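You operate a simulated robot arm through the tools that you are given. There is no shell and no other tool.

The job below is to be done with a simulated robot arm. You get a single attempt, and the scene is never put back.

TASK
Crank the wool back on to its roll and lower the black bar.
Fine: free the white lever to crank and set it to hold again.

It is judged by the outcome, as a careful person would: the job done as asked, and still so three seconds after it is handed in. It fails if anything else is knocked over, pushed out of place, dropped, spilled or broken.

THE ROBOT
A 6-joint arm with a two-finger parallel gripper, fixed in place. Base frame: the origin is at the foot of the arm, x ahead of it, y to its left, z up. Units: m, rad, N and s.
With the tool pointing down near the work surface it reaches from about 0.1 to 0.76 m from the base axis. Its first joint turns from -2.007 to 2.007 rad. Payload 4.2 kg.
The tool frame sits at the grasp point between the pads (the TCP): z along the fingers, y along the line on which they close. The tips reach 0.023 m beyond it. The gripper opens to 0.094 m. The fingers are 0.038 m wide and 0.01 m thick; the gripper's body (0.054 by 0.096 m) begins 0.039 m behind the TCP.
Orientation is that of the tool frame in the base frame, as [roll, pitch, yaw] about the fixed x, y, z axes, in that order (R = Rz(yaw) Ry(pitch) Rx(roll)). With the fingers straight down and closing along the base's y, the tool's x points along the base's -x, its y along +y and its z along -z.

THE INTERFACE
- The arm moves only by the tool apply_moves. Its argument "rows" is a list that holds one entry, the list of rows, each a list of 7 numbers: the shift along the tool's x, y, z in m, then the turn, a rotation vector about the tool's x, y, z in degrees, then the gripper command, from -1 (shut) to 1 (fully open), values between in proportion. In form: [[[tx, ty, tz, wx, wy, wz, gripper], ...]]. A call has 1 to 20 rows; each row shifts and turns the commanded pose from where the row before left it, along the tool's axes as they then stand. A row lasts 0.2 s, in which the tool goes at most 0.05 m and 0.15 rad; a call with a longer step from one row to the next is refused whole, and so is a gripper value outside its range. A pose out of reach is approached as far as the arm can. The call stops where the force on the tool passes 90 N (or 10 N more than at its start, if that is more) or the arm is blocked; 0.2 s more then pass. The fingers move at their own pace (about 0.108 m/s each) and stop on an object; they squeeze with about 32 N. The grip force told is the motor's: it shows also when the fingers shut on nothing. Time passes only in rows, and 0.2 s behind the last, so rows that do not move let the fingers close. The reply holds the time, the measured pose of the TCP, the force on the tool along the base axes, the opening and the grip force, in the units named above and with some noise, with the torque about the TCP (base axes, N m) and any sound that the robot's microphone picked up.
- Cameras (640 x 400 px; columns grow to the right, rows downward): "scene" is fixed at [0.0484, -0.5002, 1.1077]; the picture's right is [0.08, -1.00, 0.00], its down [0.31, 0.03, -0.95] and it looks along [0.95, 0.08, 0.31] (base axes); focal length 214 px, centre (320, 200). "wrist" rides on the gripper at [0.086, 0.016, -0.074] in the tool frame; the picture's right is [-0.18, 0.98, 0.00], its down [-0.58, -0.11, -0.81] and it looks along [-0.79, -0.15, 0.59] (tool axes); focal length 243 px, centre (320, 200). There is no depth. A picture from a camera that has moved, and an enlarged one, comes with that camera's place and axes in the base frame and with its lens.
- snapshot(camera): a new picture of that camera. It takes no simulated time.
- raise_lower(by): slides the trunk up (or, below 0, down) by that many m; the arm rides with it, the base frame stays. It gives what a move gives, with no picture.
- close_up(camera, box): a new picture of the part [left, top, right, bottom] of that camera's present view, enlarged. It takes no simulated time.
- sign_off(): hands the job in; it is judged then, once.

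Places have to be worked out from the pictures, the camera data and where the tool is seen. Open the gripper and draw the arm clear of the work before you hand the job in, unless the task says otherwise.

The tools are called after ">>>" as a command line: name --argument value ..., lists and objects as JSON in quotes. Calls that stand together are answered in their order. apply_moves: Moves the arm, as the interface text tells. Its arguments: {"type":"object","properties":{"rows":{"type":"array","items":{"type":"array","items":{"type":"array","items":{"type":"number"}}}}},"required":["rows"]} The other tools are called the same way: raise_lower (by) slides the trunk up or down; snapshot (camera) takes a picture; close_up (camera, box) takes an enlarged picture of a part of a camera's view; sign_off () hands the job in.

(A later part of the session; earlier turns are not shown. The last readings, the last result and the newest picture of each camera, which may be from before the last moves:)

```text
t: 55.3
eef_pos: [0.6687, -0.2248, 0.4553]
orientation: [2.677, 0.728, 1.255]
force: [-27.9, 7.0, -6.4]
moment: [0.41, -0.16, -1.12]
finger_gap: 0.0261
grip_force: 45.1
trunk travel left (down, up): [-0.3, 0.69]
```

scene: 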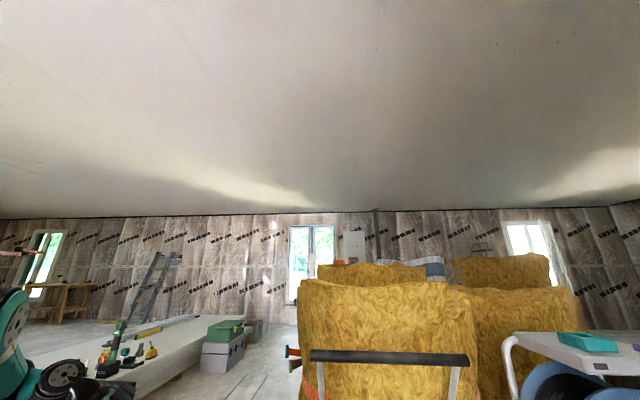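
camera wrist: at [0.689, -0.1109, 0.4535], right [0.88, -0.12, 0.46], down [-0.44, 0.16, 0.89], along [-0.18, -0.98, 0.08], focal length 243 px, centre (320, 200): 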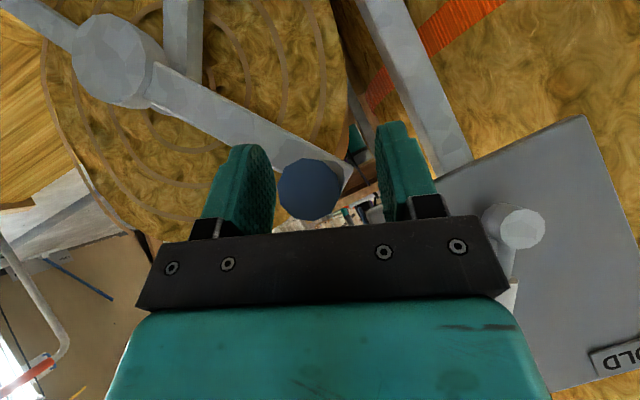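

It gripped at a gap of 0.026 m. The side force shows the handle sits about 3 mm to -x of my commanded point. I'll correct for that and try the first two crank steps.

>>> apply_moves --rows '[[[-0.0187, -0.0246, -0.0187, 3.75, 0, -3.75, -1], [-0.0133, -0.0277, -0.0133, 4.07, 0, -4.07, -1]]]'

>>> close_up --camera "wrist" --box '[0, 0, 400, 250]'

```text
t: 55.9
eef_pos: [0.6109, -0.2252, 0.4872]
orientation: [2.913, 0.777, 1.419]
force: [14.1, 2.7, 17.4]
moment: [1.39, -0.42, -1.85]
finger_gap: 0.0259
grip_force: 45.3
trunk travel left (down, up): [-0.3, 0.69]
```

```text
1.60 times, centred on (200, 125) of wrist
camera zoom: at [0.6272, -0.1115, 0.4814], right [0.95, -0.12, 0.29], down [-0.27, 0.16, 0.95], along [-0.16, -0.98, 0.12], focal length 388 px, centre (512, 320)
```

zoom: 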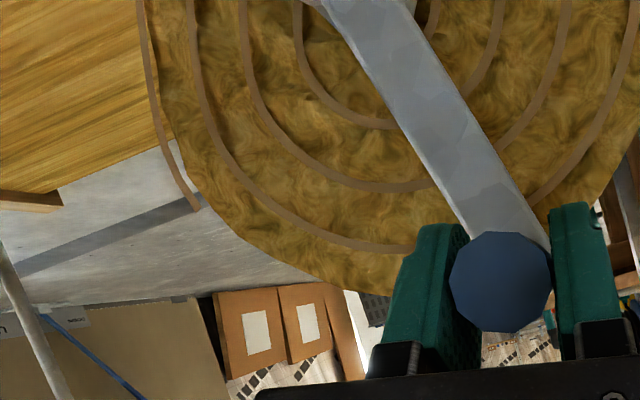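

The crank turns with modest force, and the handle's real path has a radius of about 0.195. I'll continue with the corrected radius.

>>> apply_moves --rows '[[[-0.0114, -0.0312, -0.0114, 4.25, 0, -4.25, -1], [-0.00101, -0.03397, -0.00101, 4.31, 0, -4.31, -1], [0.00569, -0.03304, 0.00569, 4.24, 0, -4.24, -1], [0.0119, -0.02954, 0.0119, 4.04, 0, -4.04, -1]]]'

```text
t: 56.9
eef_pos: [0.4735, -0.227, 0.4769]
orientation: [-2.777, 0.749, 1.833]
force: [6.5, 5.2, -5.1]
moment: [0.03, -0.38, -1.46]
finger_gap: 0.0256
grip_force: 44.9
trunk travel left (down, up): [-0.3, 0.69]
```

Smooth, with low forces. I'll continue over the left side and down.

>>> apply_moves --rows '[[[0.01712, -0.02388, 0.01712, 3.72, 0, -3.72, -1], [0.02096, -0.01666, 0.02096, 3.29, 0, -3.29, -1], [0.02325, -0.00861, 0.02325, 2.75, 0, -2.75, -1], [0.02403, -0.00047, 0.02403, 2.13, 0, -2.13, -1], [0.0235, 0.00719, 0.0235, 1.45, 0, -1.45, -1], [0.02191, 0.01397, 0.02191, 0.72, 0, -0.72, -1]]]'

>>> snapshot --camera "wrist"

```text
t: 58.3
eef_pos: [0.3701, -0.2272, 0.3157]
orientation: [-2.379, 0.625, 2.093]
force: [55.2, 4.1, 0.0]
moment: [-0.95, -0.15, -1.58]
finger_gap: 0.0262
grip_force: 45.0
trunk travel left (down, up): [-0.3, 0.69]
```

```text
taken
camera wrist: at [0.3772, -0.1134, 0.2999], right [0.89, -0.12, -0.44], down [0.46, 0.16, 0.87], along [-0.03, -0.98, 0.2], focal length 243 px, centre (320, 200)
```

wrist: 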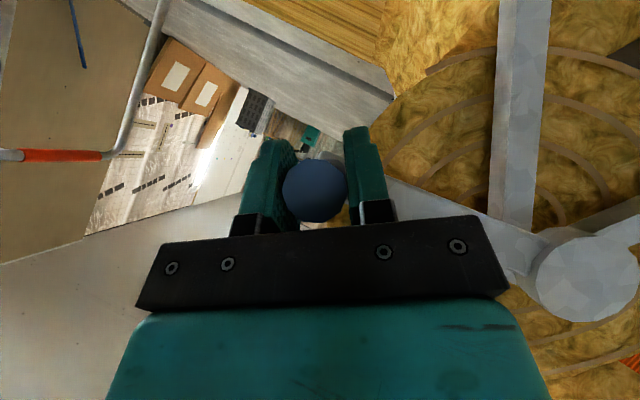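

The inward force shows the true circle is a bit smaller. Fitting the measured points gives centre (0.5545, 0.3115) and R≈0.1835, so I'll continue along that corrected circle through the bottom.

>>> apply_moves --rows '[[[0.01716, 0.02814, 0.01716, -0.3, 0, 0.3, -1], [0.0147, 0.02431, 0.0147, -1.12, 0, 1.12, -1], [0.01202, 0.0271, 0.01202, -1.82, 0, 1.82, -1], [0.00945, 0.02907, 0.00945, -2.47, 0, 2.47, -1], [0.00706, 0.03039, 0.00706, -3.05, 0, 3.05, -1]]]'

```text
t: 58.7
eef_pos: [0.3616, -0.2288, 0.3052]
orientation: [-2.306, 0.623, 2.128]
force: [11.8, 48.9, 80.7]
moment: [2.79, -0.54, 0.37]
finger_gap: 0.0257
grip_force: 45.2
trunk travel left (down, up): [-0.3, 0.69]
stopped in row 1: the force on the tool passed its limit at 205 N (the readings are from after the stop); the commanded pose is now the measured one
```

The arm stopped suddenly with a large upward force on the tool. I'll look before doing anything.

>>> snapshot --camera "wrist"

>>> snapshot --camera "scene"

>>> apply_moves --rows '[[[0, 0, 0, 0, 0, 0, -1]]]'

```text
taken
camera wrist: at [0.3697, -0.116, 0.2861], right [0.86, -0.14, -0.49], down [0.5, 0.18, 0.84], along [-0.03, -0.97, 0.23], focal length 243 px, centre (320, 200)
```

wrist: 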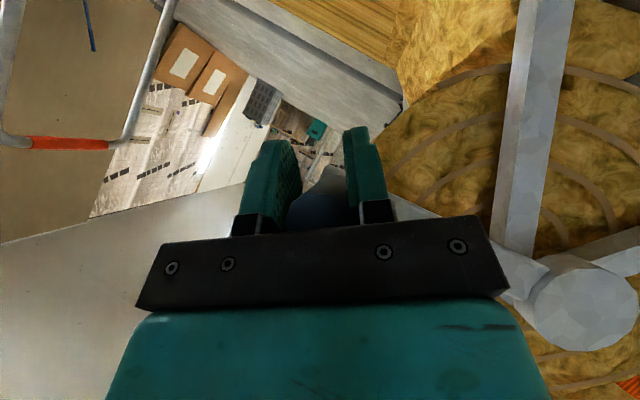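

```text
taken
```

scene: 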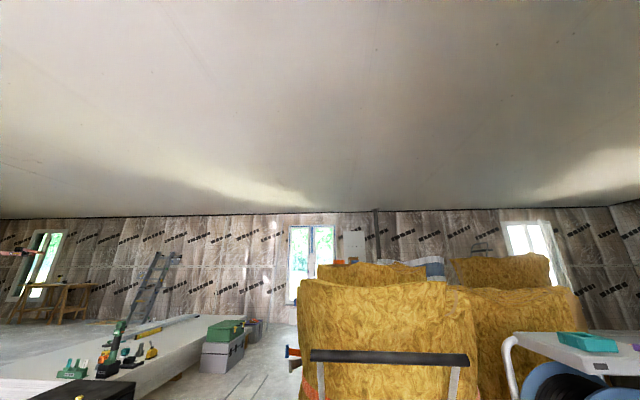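

```text
t: 59.0
eef_pos: [0.3621, -0.2277, 0.3051]
orientation: [-2.299, 0.619, 2.13]
force: [9.1, 44.3, 60.7]
moment: [2.34, -0.27, 0.31]
finger_gap: 0.0257
grip_force: 44.9
trunk travel left (down, up): [-0.3, 0.69]
stopped in row 1: the force on the tool passed its limit at 111 N (the readings are from after the stop); the commanded pose is now the measured one
```

The handle has slid toward the palm, so the crank resisted abruptly near θ≈178° and the gripper slipped along it. I'll relieve the load by backing up along the pad plane, then look.

>>> apply_moves --rows '[[[-0.0095, 0, -0.0095, -2.0, 0, 2.0, -1], [0, 0, 0, 0, 0, 0, -1]]]'

>>> snapshot --camera "wrist"

```text
t: 59.6
eef_pos: [0.3645, -0.2299, 0.3138]
orientation: [-2.342, 0.637, 2.097]
force: [-57.2, -0.8, -0.1]
moment: [0.97, -0.75, 1.79]
finger_gap: 0.0258
grip_force: 44.6
trunk travel left (down, up): [-0.3, 0.69]
```

```text
taken
camera wrist: at [0.374, -0.1169, 0.2956], right [0.88, -0.14, -0.46], down [0.48, 0.18, 0.86], along [-0.04, -0.97, 0.23], focal length 243 px, centre (320, 200)
```

wrist: 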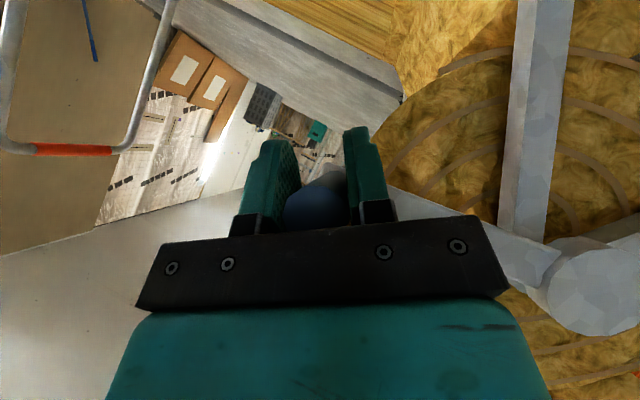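

The handle is stuck at about (0.37, 0.315) after roughly 124° of turning. I'll open, retract along +y, and inspect the roll, sheet and lever.

>>> apply_moves --rows '[[[0, 0, 0, 0, 0, 0, 0.3], [0, 0, 0, 0, 0, 0, 0.3], [0.0283, 0, -0.0283, 0, 0, 0, 0.3], [0.0283, 0, -0.0283, 0, 0, 0, 0.3], [0.0283, 0, -0.0283, 0, 0, 0, 0.3]]]'

>>> snapshot --camera "wrist"

```text
t: 60.8
eef_pos: [0.3685, -0.1092, 0.3099]
orientation: [-2.357, 0.645, 2.095]
force: [0.1, 0.1, -0.1]
moment: [0.02, 0.01, -0.04]
finger_gap: 0.0609
grip_force: 0.0
trunk travel left (down, up): [-0.3, 0.69]
```

```text
taken
camera wrist: at [0.3783, 0.0039, 0.2921], right [0.89, -0.14, -0.44], down [0.46, 0.18, 0.87], along [-0.04, -0.97, 0.23], focal length 243 px, centre (320, 200)
```

wrist: 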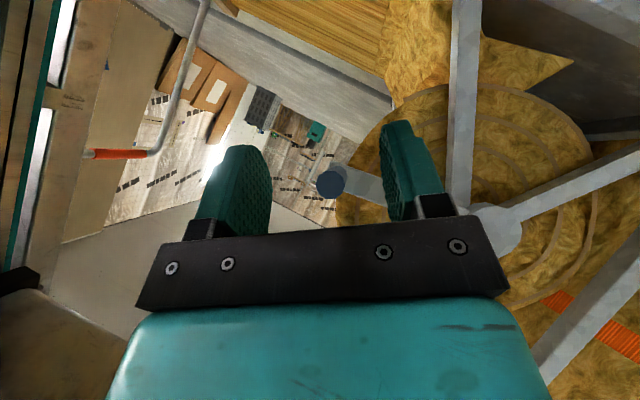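

The crank stayed at about 180°. I'll rotate the hand back and move to a front-on overview of the roll, lever and sheet.

>>> apply_moves --rows '[[[0.02, 0, -0.03, -5.8, 0, 5.8, 0.3], [0.02, 0.01, -0.03, -5.8, 0, 5.8, 0.3], [0, 0.03, -0.03, -5.8, 0, 5.8, 0.3], [0, 0.04, -0.02, -5.8, 0, 5.8, 0.3], [0, 0.04, -0.02, 0, 0, 0, 0.3], [0, 0.03, -0.02, 0, 0, 0, 0.3]]]'

>>> snapshot --camera "wrist"

>>> close_up --camera "wrist" --box '[120, 0, 440, 200]'

```text
t: 62.2
eef_pos: [0.534, 0.0272, 0.3594]
orientation: [-3.102, 0.811, 1.6]
force: [1.3, 0.1, 0.3]
moment: [0.0, 0.02, 0.02]
finger_gap: 0.0612
grip_force: 0.1
trunk travel left (down, up): [-0.3, 0.69]
```

```text
taken
camera wrist: at [0.5507, 0.1392, 0.3479], right [0.99, -0.12, 0.11], down [-0.08, 0.18, 0.98], along [-0.14, -0.97, 0.17], focal length 243 px, centre (320, 200)
```

wrist: 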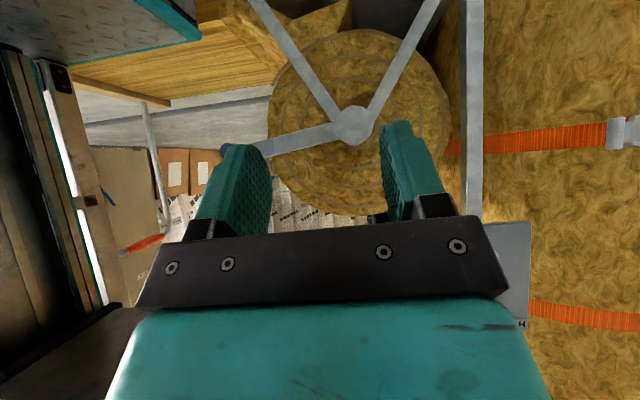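

```text
2.00 times, centred on (280, 100) of wrist
camera zoom: at [0.5507, 0.1392, 0.3479], right [0.99, -0.12, 0.11], down [-0.08, 0.18, 0.98], along [-0.14, -0.97, 0.17], focal length 485 px, centre (400, 400)
```

zoom: 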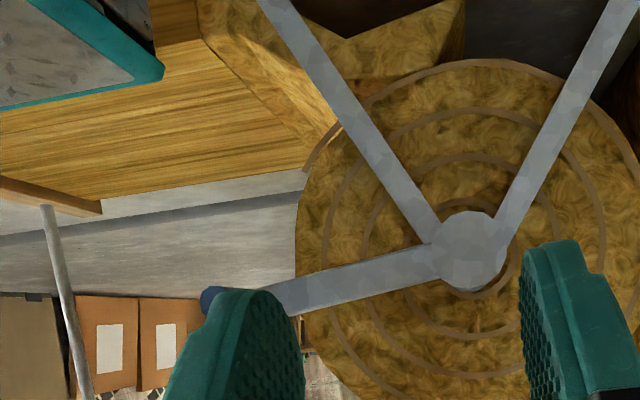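

The crank arm points to -x and the sheet is still on the floor. I need to check whether the lever is still at FREE, so I'll raise the hand to look at the plate.

>>> apply_moves --rows '[[[-0.0295, 0.018, -0.0295, 0, 0, 0, 0.3], [-0.0295, 0.018, -0.0295, 0, 0, 0, 0.3], [-0.0295, 0.018, -0.0295, 0, 0, 0, 0.3], [-0.0295, 0.018, -0.0295, 0, 0, 0, 0.3], [-0.0295, 0.018, -0.0295, 0, 0, 0, 0.3], [-0.0295, 0.018, -0.0295, 0, 0, 0, 0.3], [0, 0, 0, 0, 8, 0, 0.3]]]'

>>> snapshot --camera "wrist"

>>> close_up --camera "wrist" --box '[120, 0, 480, 220]'

```text
t: 63.8
eef_pos: [0.6491, 0.0343, 0.6075]
orientation: [-3.107, 0.67, 1.597]
force: [0.2, 1.0, -0.4]
moment: [-0.04, -0.01, 0.0]
finger_gap: 0.061
grip_force: 0.0
trunk travel left (down, up): [-0.3, 0.69]
```

```text
taken
camera wrist: at [0.6649, 0.147, 0.6121], right [0.99, -0.14, 0.09], down [-0.08, 0.04, 1.0], along [-0.15, -0.99, 0.03], focal length 243 px, centre (320, 200)
```

wrist: 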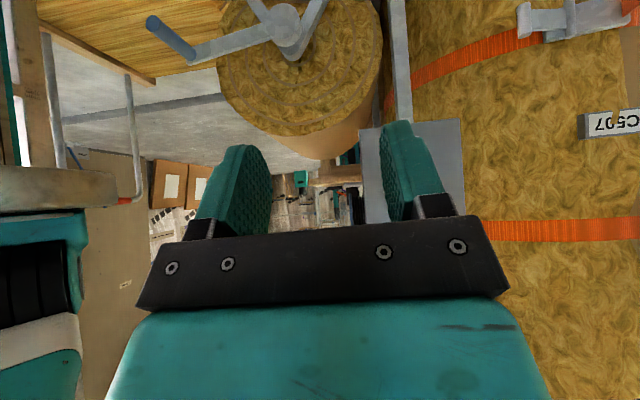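

```text
1.78 times, centred on (300, 110) of wrist
camera zoom: at [0.6649, 0.147, 0.6121], right [0.99, -0.14, 0.09], down [-0.08, 0.04, 1.0], along [-0.15, -0.99, 0.03], focal length 431 px, centre (356, 360)
```

zoom: 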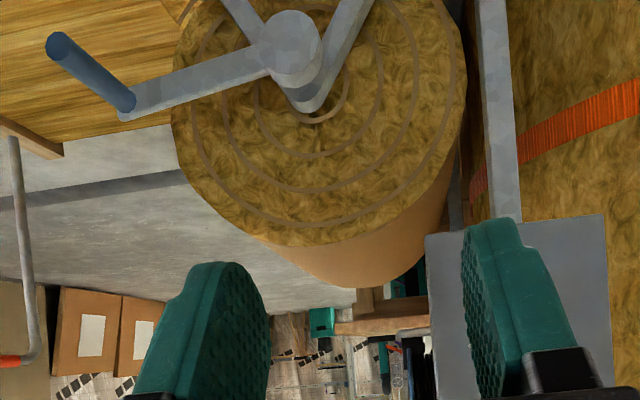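

The lever is hidden behind the right finger, so I'll shift the hand +x to see it.

>>> apply_moves --rows '[[[0, 0.045, 0, 0, 0, 0, 0.5], [0, 0.045, 0, 0, 0, 0, 0.5]]]'

>>> close_up --camera "wrist" --box '[120, 0, 480, 220]'

```text
t: 64.4
eef_pos: [0.7372, 0.0337, 0.6045]
orientation: [-3.109, 0.669, 1.593]
force: [0.1, 0.8, 1.4]
moment: [0.06, -0.03, 0.02]
finger_gap: 0.0704
grip_force: 0.0
trunk travel left (down, up): [-0.3, 0.69]
```

```text
1.78 times, centred on (300, 110) of wrist
camera zoom: at [0.7542, 0.147, 0.6092], right [0.99, -0.14, 0.09], down [-0.08, 0.05, 1.0], along [-0.15, -0.99, 0.03], focal length 431 px, centre (356, 360)
```

zoom: 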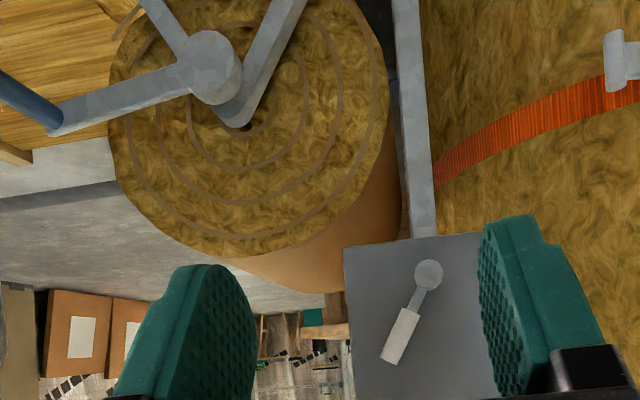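

The lever is still at FREE. To see whether the sheet has shortened, I'll return to the earlier overview pose from t=15 and compare directly.

>>> apply_moves --rows '[[[-0.0313, -0.0233, -0.0146, 0, 0, 0, 1], [-0.0313, -0.0233, -0.0146, 0, 0, 0, 1], [-0.0313, -0.0233, -0.0146, 0, 0, 0, 1], [-0.0313, -0.0233, -0.0146, 0, 0, 0, 1], [-0.0313, -0.0233, -0.0146, 0, 0, 0, 1], [-0.0313, -0.0233, -0.0146, 0, 0, 0, 1], [0, 0, 0, 0, 7.66, 0, 1], [0, 0, 0, 0, 7.66, 0, 1], [0, 0, 0, 0, 7.66, 0, 1], [0, 0, 0, 0, 7.66, 0, 1], [0, 0, 0, 0, 7.66, 0, 1], [0, 0, 0, 0, 0, -7.3, 1], [0, 0, 0, 0, 0, -7.3, 1], [0, 0, 0, 0, 0, -7.3, 1], [0, 0, 0, 0, 0, -7.3, 1]]]'

>>> snapshot --camera "wrist"

>>> close_up --camera "wrist" --box '[180, 20, 440, 230]'

```text
t: 67.6
eef_pos: [0.6043, -0.0601, 0.7932]
orientation: [-3.119, -0.012, 2.084]
force: [-0.6, -0.1, 0.0]
moment: [-0.02, -0.01, -0.02]
finger_gap: 0.0941
grip_force: 0.0
trunk travel left (down, up): [-0.3, 0.69]
```

```text
taken
camera wrist: at [0.578, 0.0234, 0.8689], right [0.95, 0.32, -0.03], down [0.21, -0.56, 0.8], along [0.24, -0.76, -0.6], focal length 243 px, centre (320, 200)
```

wrist: 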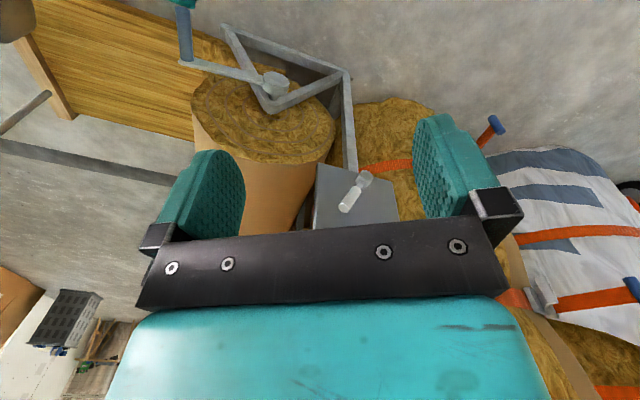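

```text
1.90 times, centred on (310, 125) of wrist
camera zoom: at [0.578, 0.0234, 0.8689], right [0.95, 0.32, -0.03], down [0.21, -0.56, 0.8], along [0.24, -0.76, -0.6], focal length 462 px, centre (339, 343)
```

zoom: 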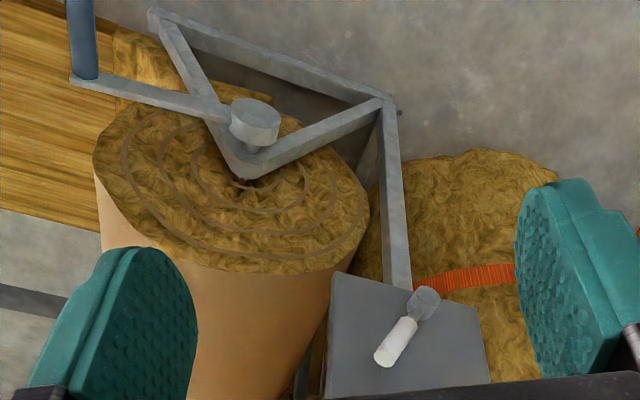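

Comparing the two views, the sheet's far end has come into view near x≈-0.2. The winding direction is right and a good length has already been wound, but about 0.6 m remains. I'll look toward the sheet's end in case it has caught on something.

>>> apply_moves --rows '[[[0, 0, 0, 0, 0, 8.5, 1], [0, 0, 0, 0, 0, 8.5, 1], [0, 0, 0, 0, 0, 8.5, 1], [0, 0, 0, 0, 0, 8.5, 1], [0, 0, 0, 0, 0, 8.5, 1], [0, 0, 0, 0, 0, 8.5, 1]]]'

>>> snapshot --camera "wrist"

>>> close_up --camera "wrist" --box '[60, 0, 420, 225]'

```text
t: 69.0
eef_pos: [0.6036, -0.0593, 0.794]
orientation: [-3.117, 0.011, 1.192]
force: [0.1, -1.1, -0.1]
moment: [0.02, -0.02, 0.0]
finger_gap: 0.094
grip_force: 0.1
trunk travel left (down, up): [-0.3, 0.69]
```

```text
taken
camera wrist: at [0.6532, 0.0144, 0.8669], right [0.84, -0.54, -0.02], down [-0.29, -0.5, 0.82], along [-0.45, -0.68, -0.58], focal length 243 px, centre (320, 200)
```

wrist: 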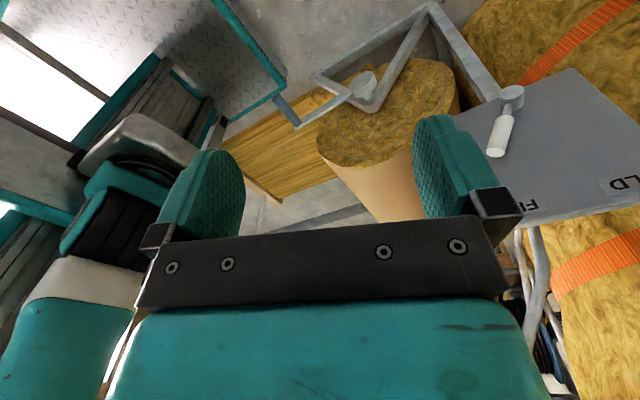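

```text
1.78 times, centred on (240, 112) of wrist
camera zoom: at [0.6532, 0.0144, 0.8669], right [0.84, -0.54, -0.02], down [-0.29, -0.5, 0.82], along [-0.45, -0.68, -0.58], focal length 431 px, centre (462, 356)
```

zoom: 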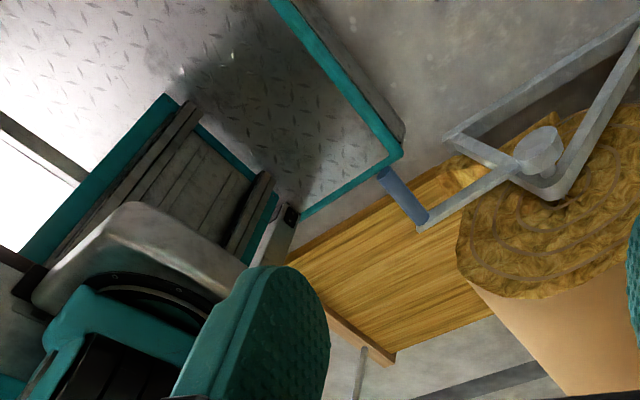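

The robot's own deck corner is near the handle's path, and the sheet ends in a wooden batten with a pole beside it. I'll zoom in on that end.

>>> close_up --camera "wrist" --box '[200, 80, 330, 230]'

>>> close_up --camera "wrist" --box '[230, 50, 340, 130]'

```text
2.67 times, centred on (265, 155) of wrist
camera zoom: at [0.6532, 0.0144, 0.8669], right [0.84, -0.54, -0.02], down [-0.29, -0.5, 0.82], along [-0.45, -0.68, -0.58], focal length 647 px, centre (467, 320)
```

zoom: 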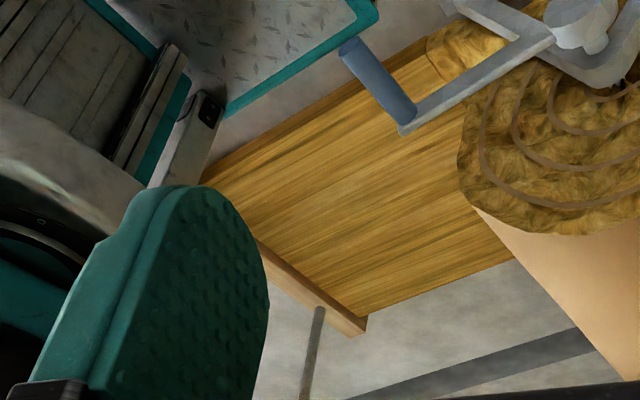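

```text
5.00 times, centred on (285, 90) of wrist
camera zoom: at [0.6532, 0.0144, 0.8669], right [0.84, -0.54, -0.02], down [-0.29, -0.5, 0.82], along [-0.45, -0.68, -0.58], focal length 1213 px, centre (495, 750)
```

zoom: 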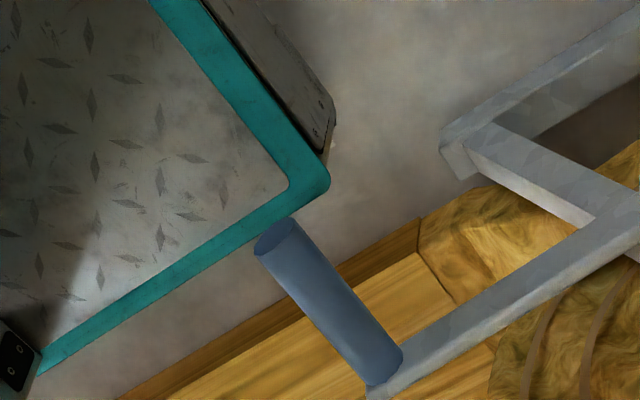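

Nothing seems to be jamming the sheet. The handle's tip was very close to my palm because I gripped it deep, so the gripper may have bound on it. I'll regrip closer to the handle's end and step slowly, starting by going back in front of the handle at about (0.3715, 0.322).

>>> apply_moves --rows '[[[0, 0, 0, 0, 0, -7.2, 0.3], [0, 0, 0, 0, 0, -7.2, 0.3], [0, 0, 0, 0, 0, -7.2, 0.3], [0, 0, 0, 0, -7.5, 0, 0.3], [0, 0, 0, 0, -7.5, 0, 0.3], [0, 0, 0, 0, -7.5, 0, 0.3], [0, 0, 0, 0, -7.5, 0, 0.3], [0, 0, 0, 0, -7.5, 0, 0.3], [0, 0, 0, 0, -7.5, 0, 0.3], [0, 0, 0, 4.95, 0, -4.95, 0.3], [0, 0, 0, 4.95, 0, -4.95, 0.3], [0, 0, 0, 4.95, 0, -4.95, 0.3], [0, 0, 0, 4.95, 0, -4.95, 0.3], [0, 0, 0, 4.95, 0, -4.95, 0.3]]]'

>>> apply_moves --rows '[[[0.0271, 0.00665, 0.0342, 0, 0, 0, 0.3], [0.0271, 0.00665, 0.0342, 0, 0, 0, 0.3], [0.0271, 0.00665, 0.0342, 0, 0, 0, 0.3], [0.0271, 0.00665, 0.0342, 0, 0, 0, 0.3], [0.0271, 0.00665, 0.0342, 0, 0, 0, 0.3], [0.0271, 0.00665, 0.0342, 0, 0, 0, 0.3], [0.0271, 0.00665, 0.0342, 0, 0, 0, 0.3], [0.0271, 0.00665, 0.0342, 0, 0, 0, 0.3], [0.0271, 0.00665, 0.0342, 0, 0, 0, 0.3], [0.0271, 0.00665, 0.0342, 0, 0, 0, 0.3]]]'

>>> snapshot --camera "wrist"

```text
t: 72.0
eef_pos: [0.55, -0.106, 0.6927]
orientation: [-2.332, 0.605, 2.109]
force: [0.4, -0.2, -0.3]
moment: [-0.01, 0.01, 0.02]
finger_gap: 0.0612
grip_force: 0.0
out of reach, approached as far as the arm can: row 9, 10, 11, 12, 13, 14
trunk travel left (down, up): [-0.3, 0.69]
```

```text
t: 74.2
eef_pos: [0.3445, -0.1559, 0.3051]
orientation: [-2.332, 0.606, 2.108]
force: [0.2, -0.2, 0.3]
moment: [0.0, -0.01, 0.02]
finger_gap: 0.0609
grip_force: 0.1
trunk travel left (down, up): [-0.3, 0.69]
```

```text
taken
camera wrist: at [0.3529, -0.0437, 0.289], right [0.87, -0.13, -0.48], down [0.5, 0.16, 0.85], along [-0.04, -0.98, 0.2], focal length 243 px, centre (320, 200)
```

wrist: 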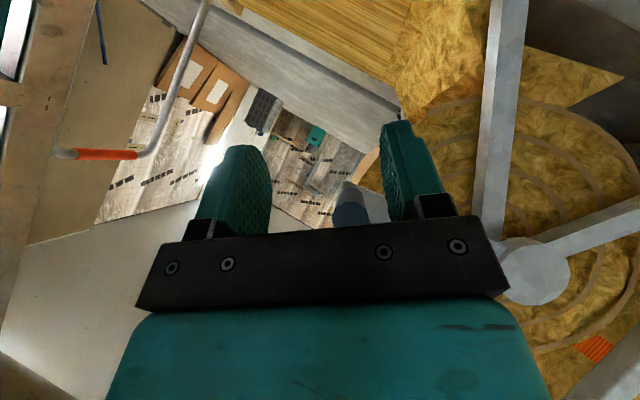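

The handle's end is visible at about (0.368, 0.318), slightly right of the fingers' centre. I'll back off a little, align with it and re-check.

>>> apply_moves --rows '[[[-0.0114, 0.0118, -0.0255, 0, 0, 0, 0.3]]]'

>>> snapshot --camera "wrist"

```text
t: 74.6
eef_pos: [0.3693, -0.1469, 0.3192]
orientation: [-2.333, 0.605, 2.107]
force: [0.1, 0.3, 0.8]
moment: [-0.01, -0.01, 0.04]
finger_gap: 0.061
grip_force: 0.1
trunk travel left (down, up): [-0.3, 0.69]
```

```text
taken
camera wrist: at [0.3783, -0.034, 0.3033], right [0.87, -0.13, -0.48], down [0.5, 0.16, 0.85], along [-0.04, -0.98, 0.2], focal length 243 px, centre (320, 200)
```

wrist: 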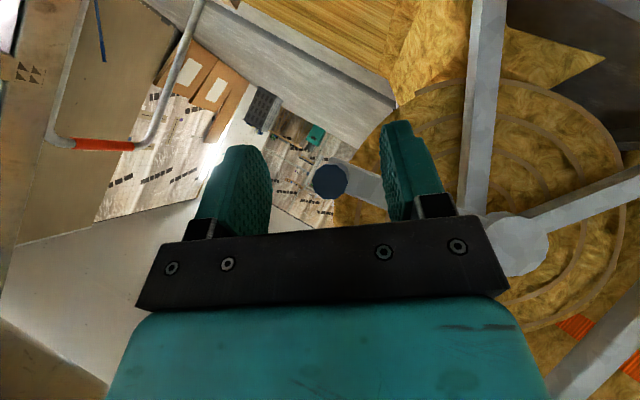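

Well aligned: the handle is at (0.3716, 0.321). I'll slide in to a shallower grip at y≈-0.212 and close.

>>> apply_moves --rows '[[[-0.024, 0.0002, 0.022, 0, 0, 0, 0.3], [-0.024, 0.0002, 0.022, 0, 0, 0, 0.3], [0, 0, 0, 0, 0, 0, -1], [0, 0, 0, 0, 0, 0, -1], [0, 0, 0, 0, 0, 0, -1]]]'

>>> snapshot --camera "wrist"

```text
t: 75.8
eef_pos: [0.3707, -0.2118, 0.3227]
orientation: [-2.325, 0.603, 2.108]
force: [-25.8, 7.4, 2.4]
moment: [-0.59, -0.1, 0.91]
finger_gap: 0.0261
grip_force: 45.1
trunk travel left (down, up): [-0.3, 0.69]
```

```text
taken
camera wrist: at [0.3792, -0.0989, 0.3058], right [0.86, -0.13, -0.48], down [0.5, 0.16, 0.85], along [-0.04, -0.98, 0.21], focal length 243 px, centre (320, 200)
```

wrist: 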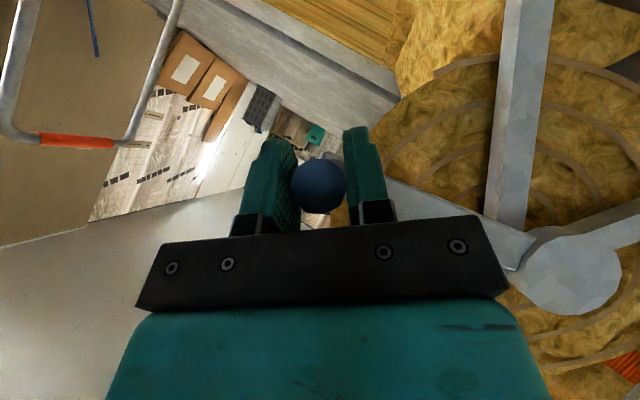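

Gripped. Now a small slow step of 1 cm straight down, to feel the resistance.

>>> apply_moves --rows '[[[0.0035, 0.002, 0.0035, 0, 0, 0, -1], [0.0028, 0.003, 0.0028, 0, 0, 0, -1]]]'

```text
t: 76.4
eef_pos: [0.3701, -0.2121, 0.3156]
orientation: [-2.323, 0.609, 2.115]
force: [-18.0, 21.7, 41.4]
moment: [0.12, 0.12, 0.04]
finger_gap: 0.026
grip_force: 45.2
trunk travel left (down, up): [-0.3, 0.69]
```

It resists firmly again at the same point (θ≈178.7°). From the old and new images, the sheet's end batten, with a U-handle on it, moved about 0.2 m in +x while the near end stayed put, so wool was wound and then something stopped it. I'll release and inspect from low down, under and beside the roll.

>>> apply_moves --rows '[[[-0.0035, -0.003, -0.0035, 0, 0, 0, -1], [0, 0, 0, 0, 0, 0, 0.3], [0, 0, 0, 0, 0, 0, 0.3], [0.03, 0, -0.03, 0, 0, 0, 0.3], [0.03, 0, -0.03, 0, 0, 0, 0.3], [0.02, 0.02, -0.02, -5, 0, 5, 0.3], [0.02, 0.02, -0.02, -5, 0, 5, 0.3], [0.02, 0.02, -0.01, -5, 0, 5, 0.3], [0.02, 0.02, 0.01, -5, 0, 5, 0.3], [0.03, 0.02, 0.02, -5, 0, 5, 0.3]]]'

>>> snapshot --camera "wrist"

```text
t: 78.6
eef_pos: [0.4503, -0.035, 0.2164]
orientation: [-3.117, 0.787, 1.588]
force: [-0.3, -0.2, 0.9]
moment: [0.02, -0.02, -0.02]
finger_gap: 0.061
grip_force: 0.0
trunk travel left (down, up): [-0.3, 0.69]
```

```text
taken
camera wrist: at [0.466, 0.0775, 0.208], right [0.98, -0.13, 0.11], down [-0.09, 0.16, 0.98], along [-0.15, -0.98, 0.15], focal length 243 px, centre (320, 200)
```

wrist: 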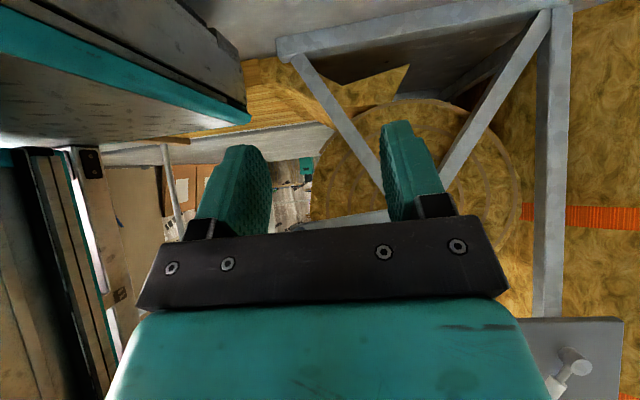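

>>> close_up --camera "wrist" --box '[160, 0, 480, 200]'

>>> close_up --camera "wrist" --box '[80, 90, 240, 230]'

```text
2.00 times, centred on (320, 100) of wrist
camera zoom: at [0.466, 0.0775, 0.208], right [0.98, -0.13, 0.11], down [-0.09, 0.16, 0.98], along [-0.15, -0.98, 0.15], focal length 485 px, centre (320, 400)
```

zoom: 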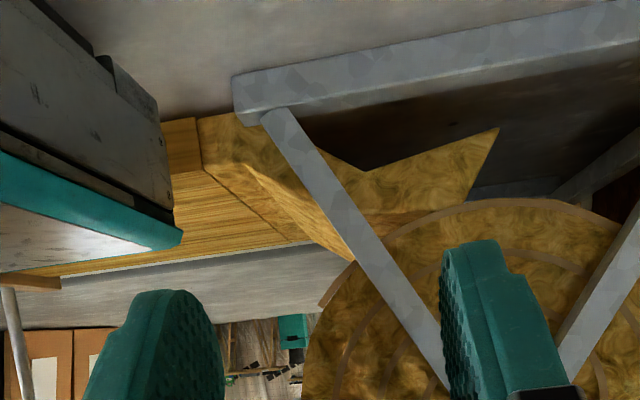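

```text
2.86 times, centred on (160, 160) of wrist
camera zoom: at [0.466, 0.0775, 0.208], right [0.98, -0.13, 0.11], down [-0.09, 0.16, 0.98], along [-0.15, -0.98, 0.15], focal length 693 px, centre (777, 314)
```

zoom: 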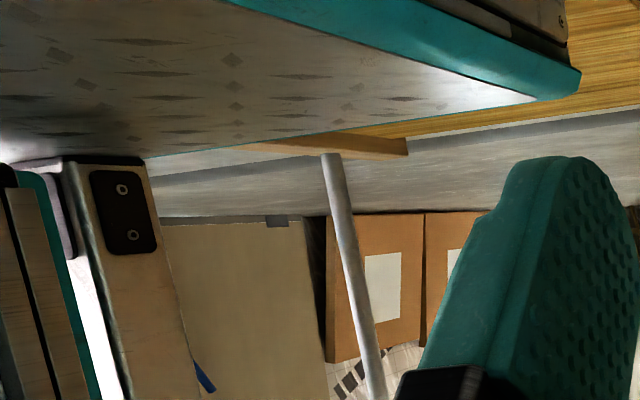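

The wool still leads under the roll, and the batten and pole at the far end aren't clear from here. I'll raise the trunk and look toward -x from above to see what stops the sheet's end.

>>> raise_lower --by 0.4

>>> apply_moves --rows '[[[0, 0.01, -0.04, 0, 7.5, 0, 0.3], [0, 0.01, -0.04, 0, 7.5, 0, 0.3], [0, 0.01, -0.04, 0, 7.5, 0, 0.3], [0, 0.01, -0.04, 0, 7.5, 0, 0.3], [0, 0, -0.04, 0, 7.5, 0, 0.3], [0, 0, -0.04, 0, 7.5, 0, 0.3], [0, 0, -0.02, 0, 0, 8, 0.3], [0, 0, -0.02, 0, 0, 8, 0.3], [0, 0, 0, 0, 0, 8, 0.3], [0, 0, 0, 0, 0, 8, 0.3], [0, 0, 0, 0, 0, 8, 0.3], [0, 0, 0, 0, 0, 8, 0.3], [0, 0, 0, 0, 0, 8, 0.3]]]'

>>> snapshot --camera "wrist"

```text
t: 82.5
eef_pos: [0.4495, -0.036, 0.6178]
orientation: [-3.112, 0.787, 1.593]
force: [0.4, 0.2, 1.1]
moment: [0.03, 0.0, 0.0]
finger_gap: 0.0614
grip_force: 0.1
trunk travel left (down, up): [-0.7, 0.29]
```

```text
t: 85.3
eef_pos: [0.5079, 0.0426, 0.8635]
orientation: [-3.128, 0.017, 0.596]
force: [-0.7, 0.7, 0.0]
moment: [0.01, -0.03, -0.01]
finger_gap: 0.0609
grip_force: 0.1
out of reach, approached as far as the arm can: row 13
trunk travel left (down, up): [-0.7, 0.29]
```

```text
taken
camera wrist: at [0.5896, 0.0776, 0.9381], right [0.4, -0.92, -0.01], down [-0.52, -0.24, 0.82], along [-0.75, -0.32, -0.58], focal length 243 px, centre (320, 200)
```

wrist: 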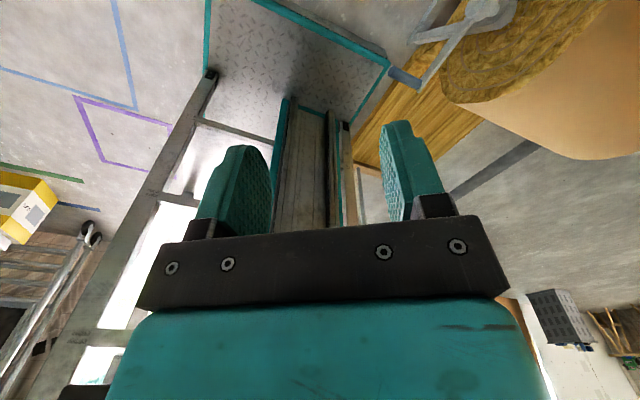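

I'll move the hand toward -y and a bit higher, staying well clear of the bar, to see the sheet's end from above.

>>> apply_moves --rows '[[[-0.0269, 0.0289, -0.02, 0, 0, 0, 0.3], [-0.0269, 0.0289, -0.02, 0, 0, 0, 0.3], [-0.0269, 0.0289, -0.02, 0, 0, 0, 0.3], [-0.0269, 0.0289, -0.02, 0, 0, 0, 0.3], [-0.0269, 0.0289, -0.02, 0, 0, 0, 0.3], [-0.0269, 0.0289, -0.01, 0, 0, 0, 0.3], [-0.0269, 0.0289, 0, 0, 0, 0, 0.3], [-0.0269, 0.0289, 0, 0, 0, 0, 0.3], [-0.0269, 0.0289, 0, 0, 0, 0, 0.3]]]'

>>> snapshot --camera "wrist"

>>> snapshot --camera "scene"

```text
t: 87.3
eef_pos: [0.456, -0.3071, 0.9757]
orientation: [-3.131, 0.02, 0.595]
force: [-0.3, 0.7, 0.5]
moment: [0.01, -0.02, 0.02]
finger_gap: 0.0611
grip_force: 0.1
out of reach, approached as far as the arm can: row 4
trunk travel left (down, up): [-0.7, 0.29]
```

```text
taken
camera wrist: at [0.5398, -0.2725, 1.0498], right [0.4, -0.92, -0.01], down [-0.53, -0.23, 0.82], along [-0.75, -0.32, -0.57], focal length 243 px, centre (320, 200)
```

wrist: 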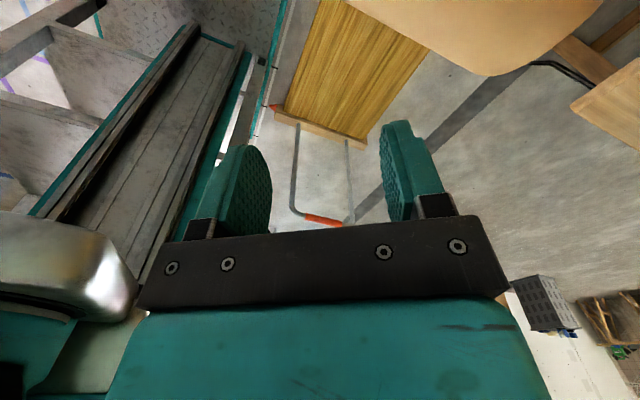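

```text
taken
```

scene: 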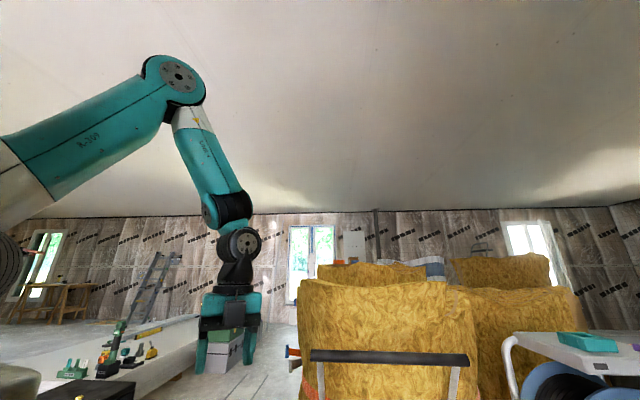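

>>> close_up --camera "wrist" --box '[230, 0, 450, 235]'

>>> close_up --camera "wrist" --box '[230, 80, 400, 235]'

```text
1.70 times, centred on (340, 118) of wrist
camera zoom: at [0.5398, -0.2725, 1.0498], right [0.4, -0.92, -0.01], down [-0.53, -0.23, 0.82], along [-0.75, -0.32, -0.57], focal length 413 px, centre (286, 340)
```

zoom: 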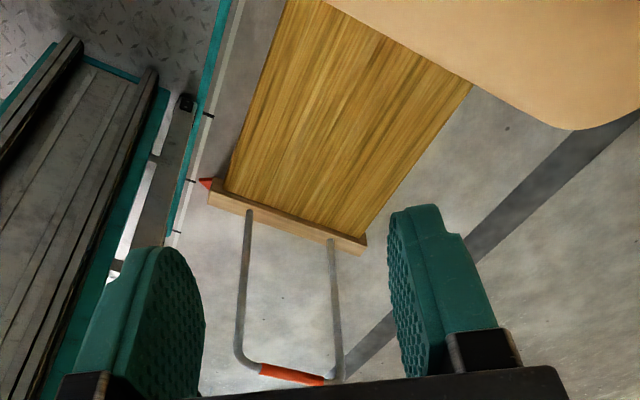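

```text
2.58 times, centred on (315, 158) of wrist
camera zoom: at [0.5398, -0.2725, 1.0498], right [0.4, -0.92, -0.01], down [-0.53, -0.23, 0.82], along [-0.75, -0.32, -0.57], focal length 626 px, centre (333, 310)
```

zoom: 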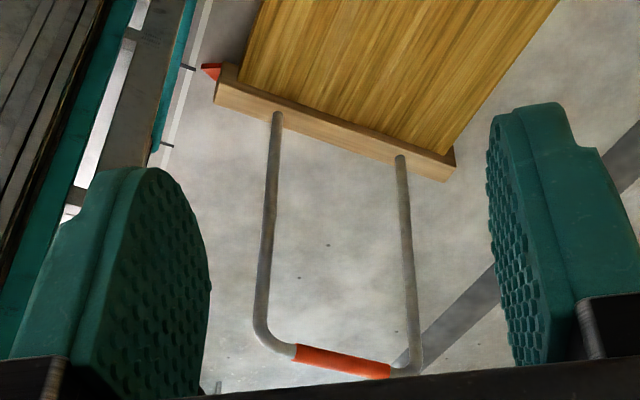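

The sheet ends in a batten with a pull-handle, and a red pointer on it runs beside a scale strip with tick marks. I'll zoom in on the pointer and ticks.

>>> close_up --camera "wrist" --box '[280, 70, 300, 140]'

>>> close_up --camera "wrist" --box '[250, 60, 340, 150]'

>>> close_up --camera "wrist" --box '[240, 0, 330, 70]'

```text
5.71 times, centred on (290, 105) of wrist
camera zoom: at [0.5398, -0.2725, 1.0498], right [0.4, -0.92, -0.01], down [-0.53, -0.23, 0.82], along [-0.75, -0.32, -0.57], focal length 1386 px, centre (491, 743)
```

zoom: 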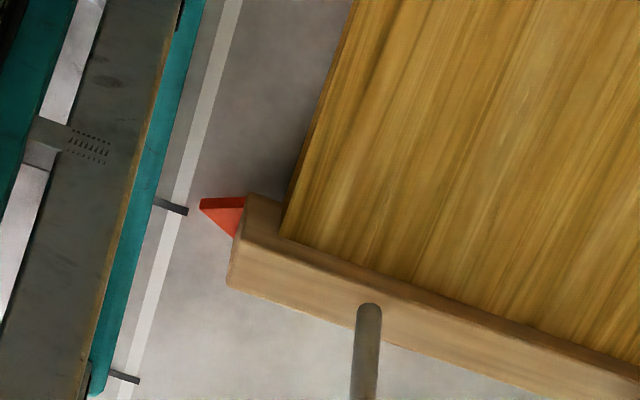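

```text
4.44 times, centred on (295, 105) of wrist
camera zoom: at [0.5398, -0.2725, 1.0498], right [0.4, -0.92, -0.01], down [-0.53, -0.23, 0.82], along [-0.75, -0.32, -0.57], focal length 1078 px, centre (431, 622)
```

zoom: 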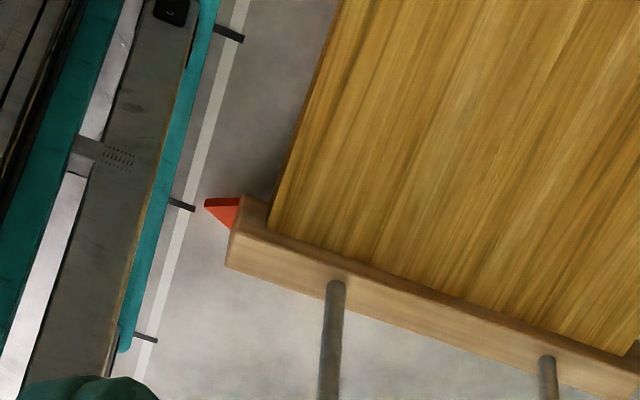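

```text
5.71 times, centred on (285, 35) of wrist
camera zoom: at [0.5398, -0.2725, 1.0498], right [0.4, -0.92, -0.01], down [-0.53, -0.23, 0.82], along [-0.75, -0.32, -0.57], focal length 1386 px, centre (520, 1143)
```

zoom: 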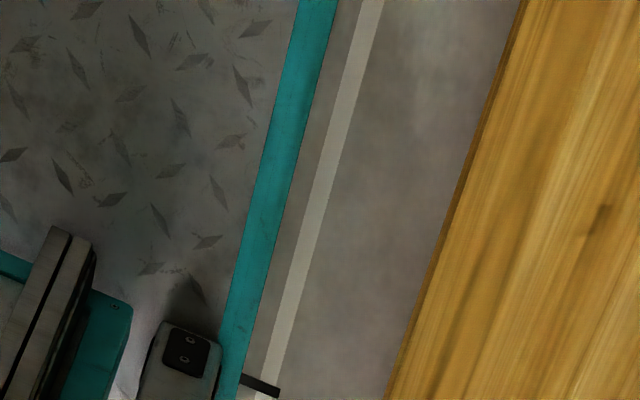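

Now the layout is clear: the wool sheet ends in a batten whose red pointer runs along a floor line with ticks about 0.21 m apart, and nothing obviously blocks it. I'll go back to the crank, grip again, and find out whether this is a hard stop or just stiffness.

>>> apply_moves --rows '[[[0.0269, -0.0289, 0.01, 0, 0, 0, 0.3], [0.0269, -0.0289, 0.01, 0, 0, 0, 0.3], [0.0269, -0.0289, 0.01, 0, 0, 0, 0.3], [0.0269, -0.0289, 0.01, 0, 0, 0, 0.3], [0.0269, -0.0289, 0.01, 0, 0, 0, 0.3], [0.0269, -0.0289, 0.01, 0, 0, 0, 0.3], [0.0269, -0.0289, 0.01, 0, 0, 0, 0.3], [0, 0, 0, 0, 0, -8, 0.3], [0, 0, 0, 0, 0, -8, 0.3], [0, 0, 0, 0, 0, -8, 0.3], [0, 0, 0, 0, 0, -8, 0.3], [0, 0, 0, 0, 0, -8, 0.3], [0, 0, 0, 0, 0, -8, 0.3], [0, 0, 0, 0, 0, -8, 0.3]]]'

>>> raise_lower --by -0.4

```text
t: 90.3
eef_pos: [0.4985, -0.0354, 0.9049]
orientation: [-3.119, 0.001, 1.573]
force: [-0.2, -0.2, -0.5]
moment: [-0.03, -0.02, -0.01]
finger_gap: 0.0614
grip_force: 0.1
trunk travel left (down, up): [-0.7, 0.29]
```

```text
t: 94.1
eef_pos: [0.4986, -0.0346, 0.5056]
orientation: [-3.12, 0.001, 1.57]
force: [-0.2, 0.1, 0.3]
moment: [0.0, -0.01, 0.03]
finger_gap: 0.0614
grip_force: 0.0
trunk travel left (down, up): [-0.3, 0.69]
```

>>> apply_moves --rows '[[[0, 0, 0.04, 0, 0, 0, 0.3], [0, 0, 0.04, 0, 0, 0, 0.3], [0, 0, 0.04, 0, 0, 0, 0.3], [0, 0, 0.0, 0, -7.5, 0, 0.3], [0, 0, 0, 0, -7.5, 0, 0.3], [0, 0, 0, 0, -7.5, 0, 0.3], [0, 0, 0, 0, -7.5, 0, 0.3], [0, 0, 0, 0, -7.5, 0, 0.3], [0, 0, 0, 0, -7.5, 0, 0.3], [0, 0, 0, 4.95, 0, -4.95, 0.3], [0, 0, 0, 4.95, 0, -4.95, 0.3], [0, 0, 0, 4.95, 0, -4.95, 0.3], [0, 0, 0, 4.95, 0, -4.95, 0.3], [0, 0, 0, 4.95, 0, -4.95, 0.3]]]'

>>> snapshot --camera "wrist"

```text
t: 97.1
eef_pos: [0.4965, -0.035, 0.3853]
orientation: [-2.335, 0.607, 2.106]
force: [0.0, -0.3, -0.3]
moment: [0.02, 0.02, 0.04]
finger_gap: 0.0609
grip_force: 0.0
trunk travel left (down, up): [-0.3, 0.69]
```

```text
taken
camera wrist: at [0.5047, 0.0778, 0.3692], right [0.87, -0.13, -0.48], down [0.49, 0.16, 0.85], along [-0.04, -0.98, 0.2], focal length 243 px, centre (320, 200)
```

wrist: 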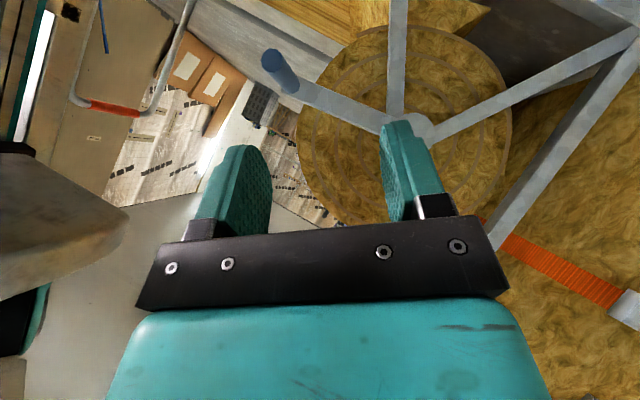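

>>> apply_moves --rows '[[[0.0027, -0.0155, 0.0423, 0, 0, 0, 0.3], [0.0027, -0.0155, 0.0423, 0, 0, 0, 0.3], [0.0027, -0.0155, 0.0423, 0, 0, 0, 0.3], [0.0026, -0.0155, 0.0422, 0, 0, 0, 0.3]]]'

>>> snapshot --camera "wrist"

```text
t: 98.1
eef_pos: [0.372, -0.1469, 0.3195]
orientation: [-2.339, 0.609, 2.103]
force: [-1.1, 0.2, 0.2]
moment: [0.02, -0.02, -0.03]
finger_gap: 0.0613
grip_force: 0.0
trunk travel left (down, up): [-0.3, 0.69]
```

```text
taken
camera wrist: at [0.3809, -0.0342, 0.3037], right [0.87, -0.13, -0.47], down [0.49, 0.16, 0.86], along [-0.04, -0.98, 0.2], focal length 243 px, centre (320, 200)
```

wrist: 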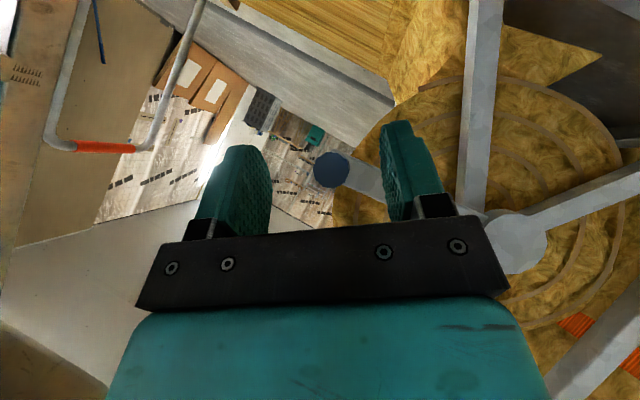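

The handle is at (0.3714, 0.315). I'll slide in and close.

>>> apply_moves --rows '[[[-0.0218, 0.0012, 0.0241, 0, 0, 0, 0.3], [-0.0218, 0.0012, 0.0241, 0, 0, 0, 0.3], [0, 0, 0, 0, 0, 0, -1], [0, 0, 0, 0, 0, 0, -1], [0, 0, 0, 0, 0, 0, -1]]]'

>>> apply_moves --rows '[[[0.0028, 0.003, 0.0028, 0, 0, 0, -1], [0.0028, 0.003, 0.0028, 0, 0, 0, -1]]]'

>>> snapshot --camera "wrist"

```text
t: 99.3
eef_pos: [0.3696, -0.2125, 0.3174]
orientation: [-2.335, 0.607, 2.105]
force: [-11.1, 5.5, 4.1]
moment: [-0.2, 0.09, 0.78]
finger_gap: 0.026
grip_force: 44.9
trunk travel left (down, up): [-0.3, 0.69]
```

```text
t: 99.9
eef_pos: [0.3667, -0.2138, 0.3118]
orientation: [-2.316, 0.61, 2.112]
force: [-21.2, 3.0, 57.4]
moment: [0.57, -0.11, 0.77]
finger_gap: 0.0259
grip_force: 44.2
trunk travel left (down, up): [-0.3, 0.69]
```

```text
taken
camera wrist: at [0.3752, -0.1011, 0.2932], right [0.86, -0.14, -0.49], down [0.5, 0.17, 0.85], along [-0.04, -0.98, 0.21], focal length 243 px, centre (320, 200)
```

wrist: 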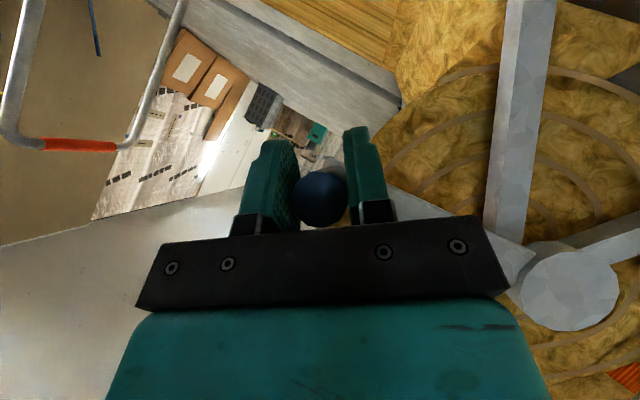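

It is a firm stop: 57 N gives no movement. The batten has moved almost exactly one tick spacing, so I need to see what the pointer's marks mean. I'll release, retreat, raise the trunk and look straight down at the pointer and ticks.

>>> apply_moves --rows '[[[-0.004, -0.003, -0.004, 0, 0, 0, -1], [0, 0, 0, 0, 0, 0, 0.3], [0, 0, 0, 0, 0, 0, 0.3], [0.03, 0, -0.03, 0, 0, 0, 0.3], [0.03, 0, -0.03, 0, 0, 0, 0.3], [0.02, 0.03, -0.02, 0, 0, 0, 0.3], [0, 0.04, 0, 0, 0, 0, 0.3]]]'

>>> raise_lower --by 0.5

>>> apply_moves --rows '[[[0, 0, 0, -4.95, 0, 4.95, 0.3], [0, 0, 0, -4.95, 0, 4.95, 0.3], [0, 0, 0, -4.95, 0, 4.95, 0.3], [0, 0, 0, -4.95, 0, 4.95, 0.3], [0, 0, 0, -4.95, 0, 4.95, 0.3], [0, 0, 0, 0, 7.5, 0, 0.3], [0, 0, 0, 0, 7.5, 0, 0.3], [0, 0, 0, 0, 7.5, 0, 0.3], [0, 0, 0, 0, 7.5, 0, 0.3], [0, 0, 0, 0, 7.5, 0, 0.3], [0, 0, 0, 0, 7.5, 0, 0.3], [0, 0, 0, 0, 0, 8, 0.3], [0, 0, 0, 0, 0, 8, 0.3], [0, 0, 0, 0, 0, 8, 0.3], [0, 0, 0, 0, 0, 8, 0.3], [0, 0, 0, 0, 0, 8, 0.3], [0, 0, 0, 0, 0, 8, 0.3]]]'

>>> snapshot --camera "wrist"

```text
t: 101.5
eef_pos: [0.4295, -0.0993, 0.2714]
orientation: [-2.337, 0.609, 2.104]
force: [0.5, -0.8, 0.1]
moment: [0.0, -0.03, -0.01]
finger_gap: 0.0611
grip_force: 0.0
trunk travel left (down, up): [-0.3, 0.69]
```

```text
refused: 0.5 is not a number from -0.4 to 0.4
```

```text
t: 105.1
eef_pos: [0.4293, -0.0984, 0.2704]
orientation: [-3.13, 0.017, 0.731]
force: [-1.0, -1.0, 1.1]
moment: [-0.01, 0.01, 0.01]
finger_gap: 0.061
grip_force: 0.1
trunk travel left (down, up): [-0.3, 0.69]
```

```text
taken
camera wrist: at [0.5056, -0.0544, 0.344], right [0.52, -0.86, -0.01], down [-0.49, -0.3, 0.82], along [-0.7, -0.42, -0.58], focal length 243 px, centre (320, 200)
```

wrist: 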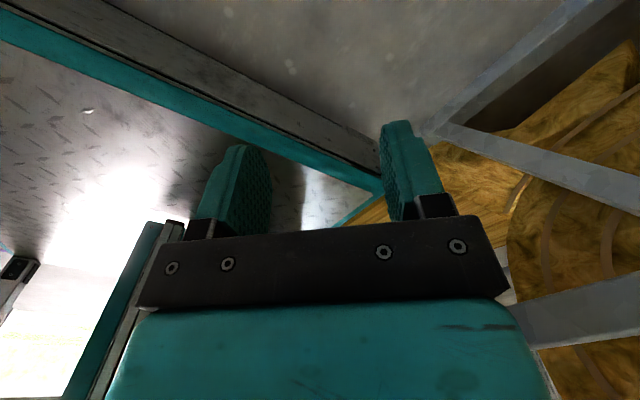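

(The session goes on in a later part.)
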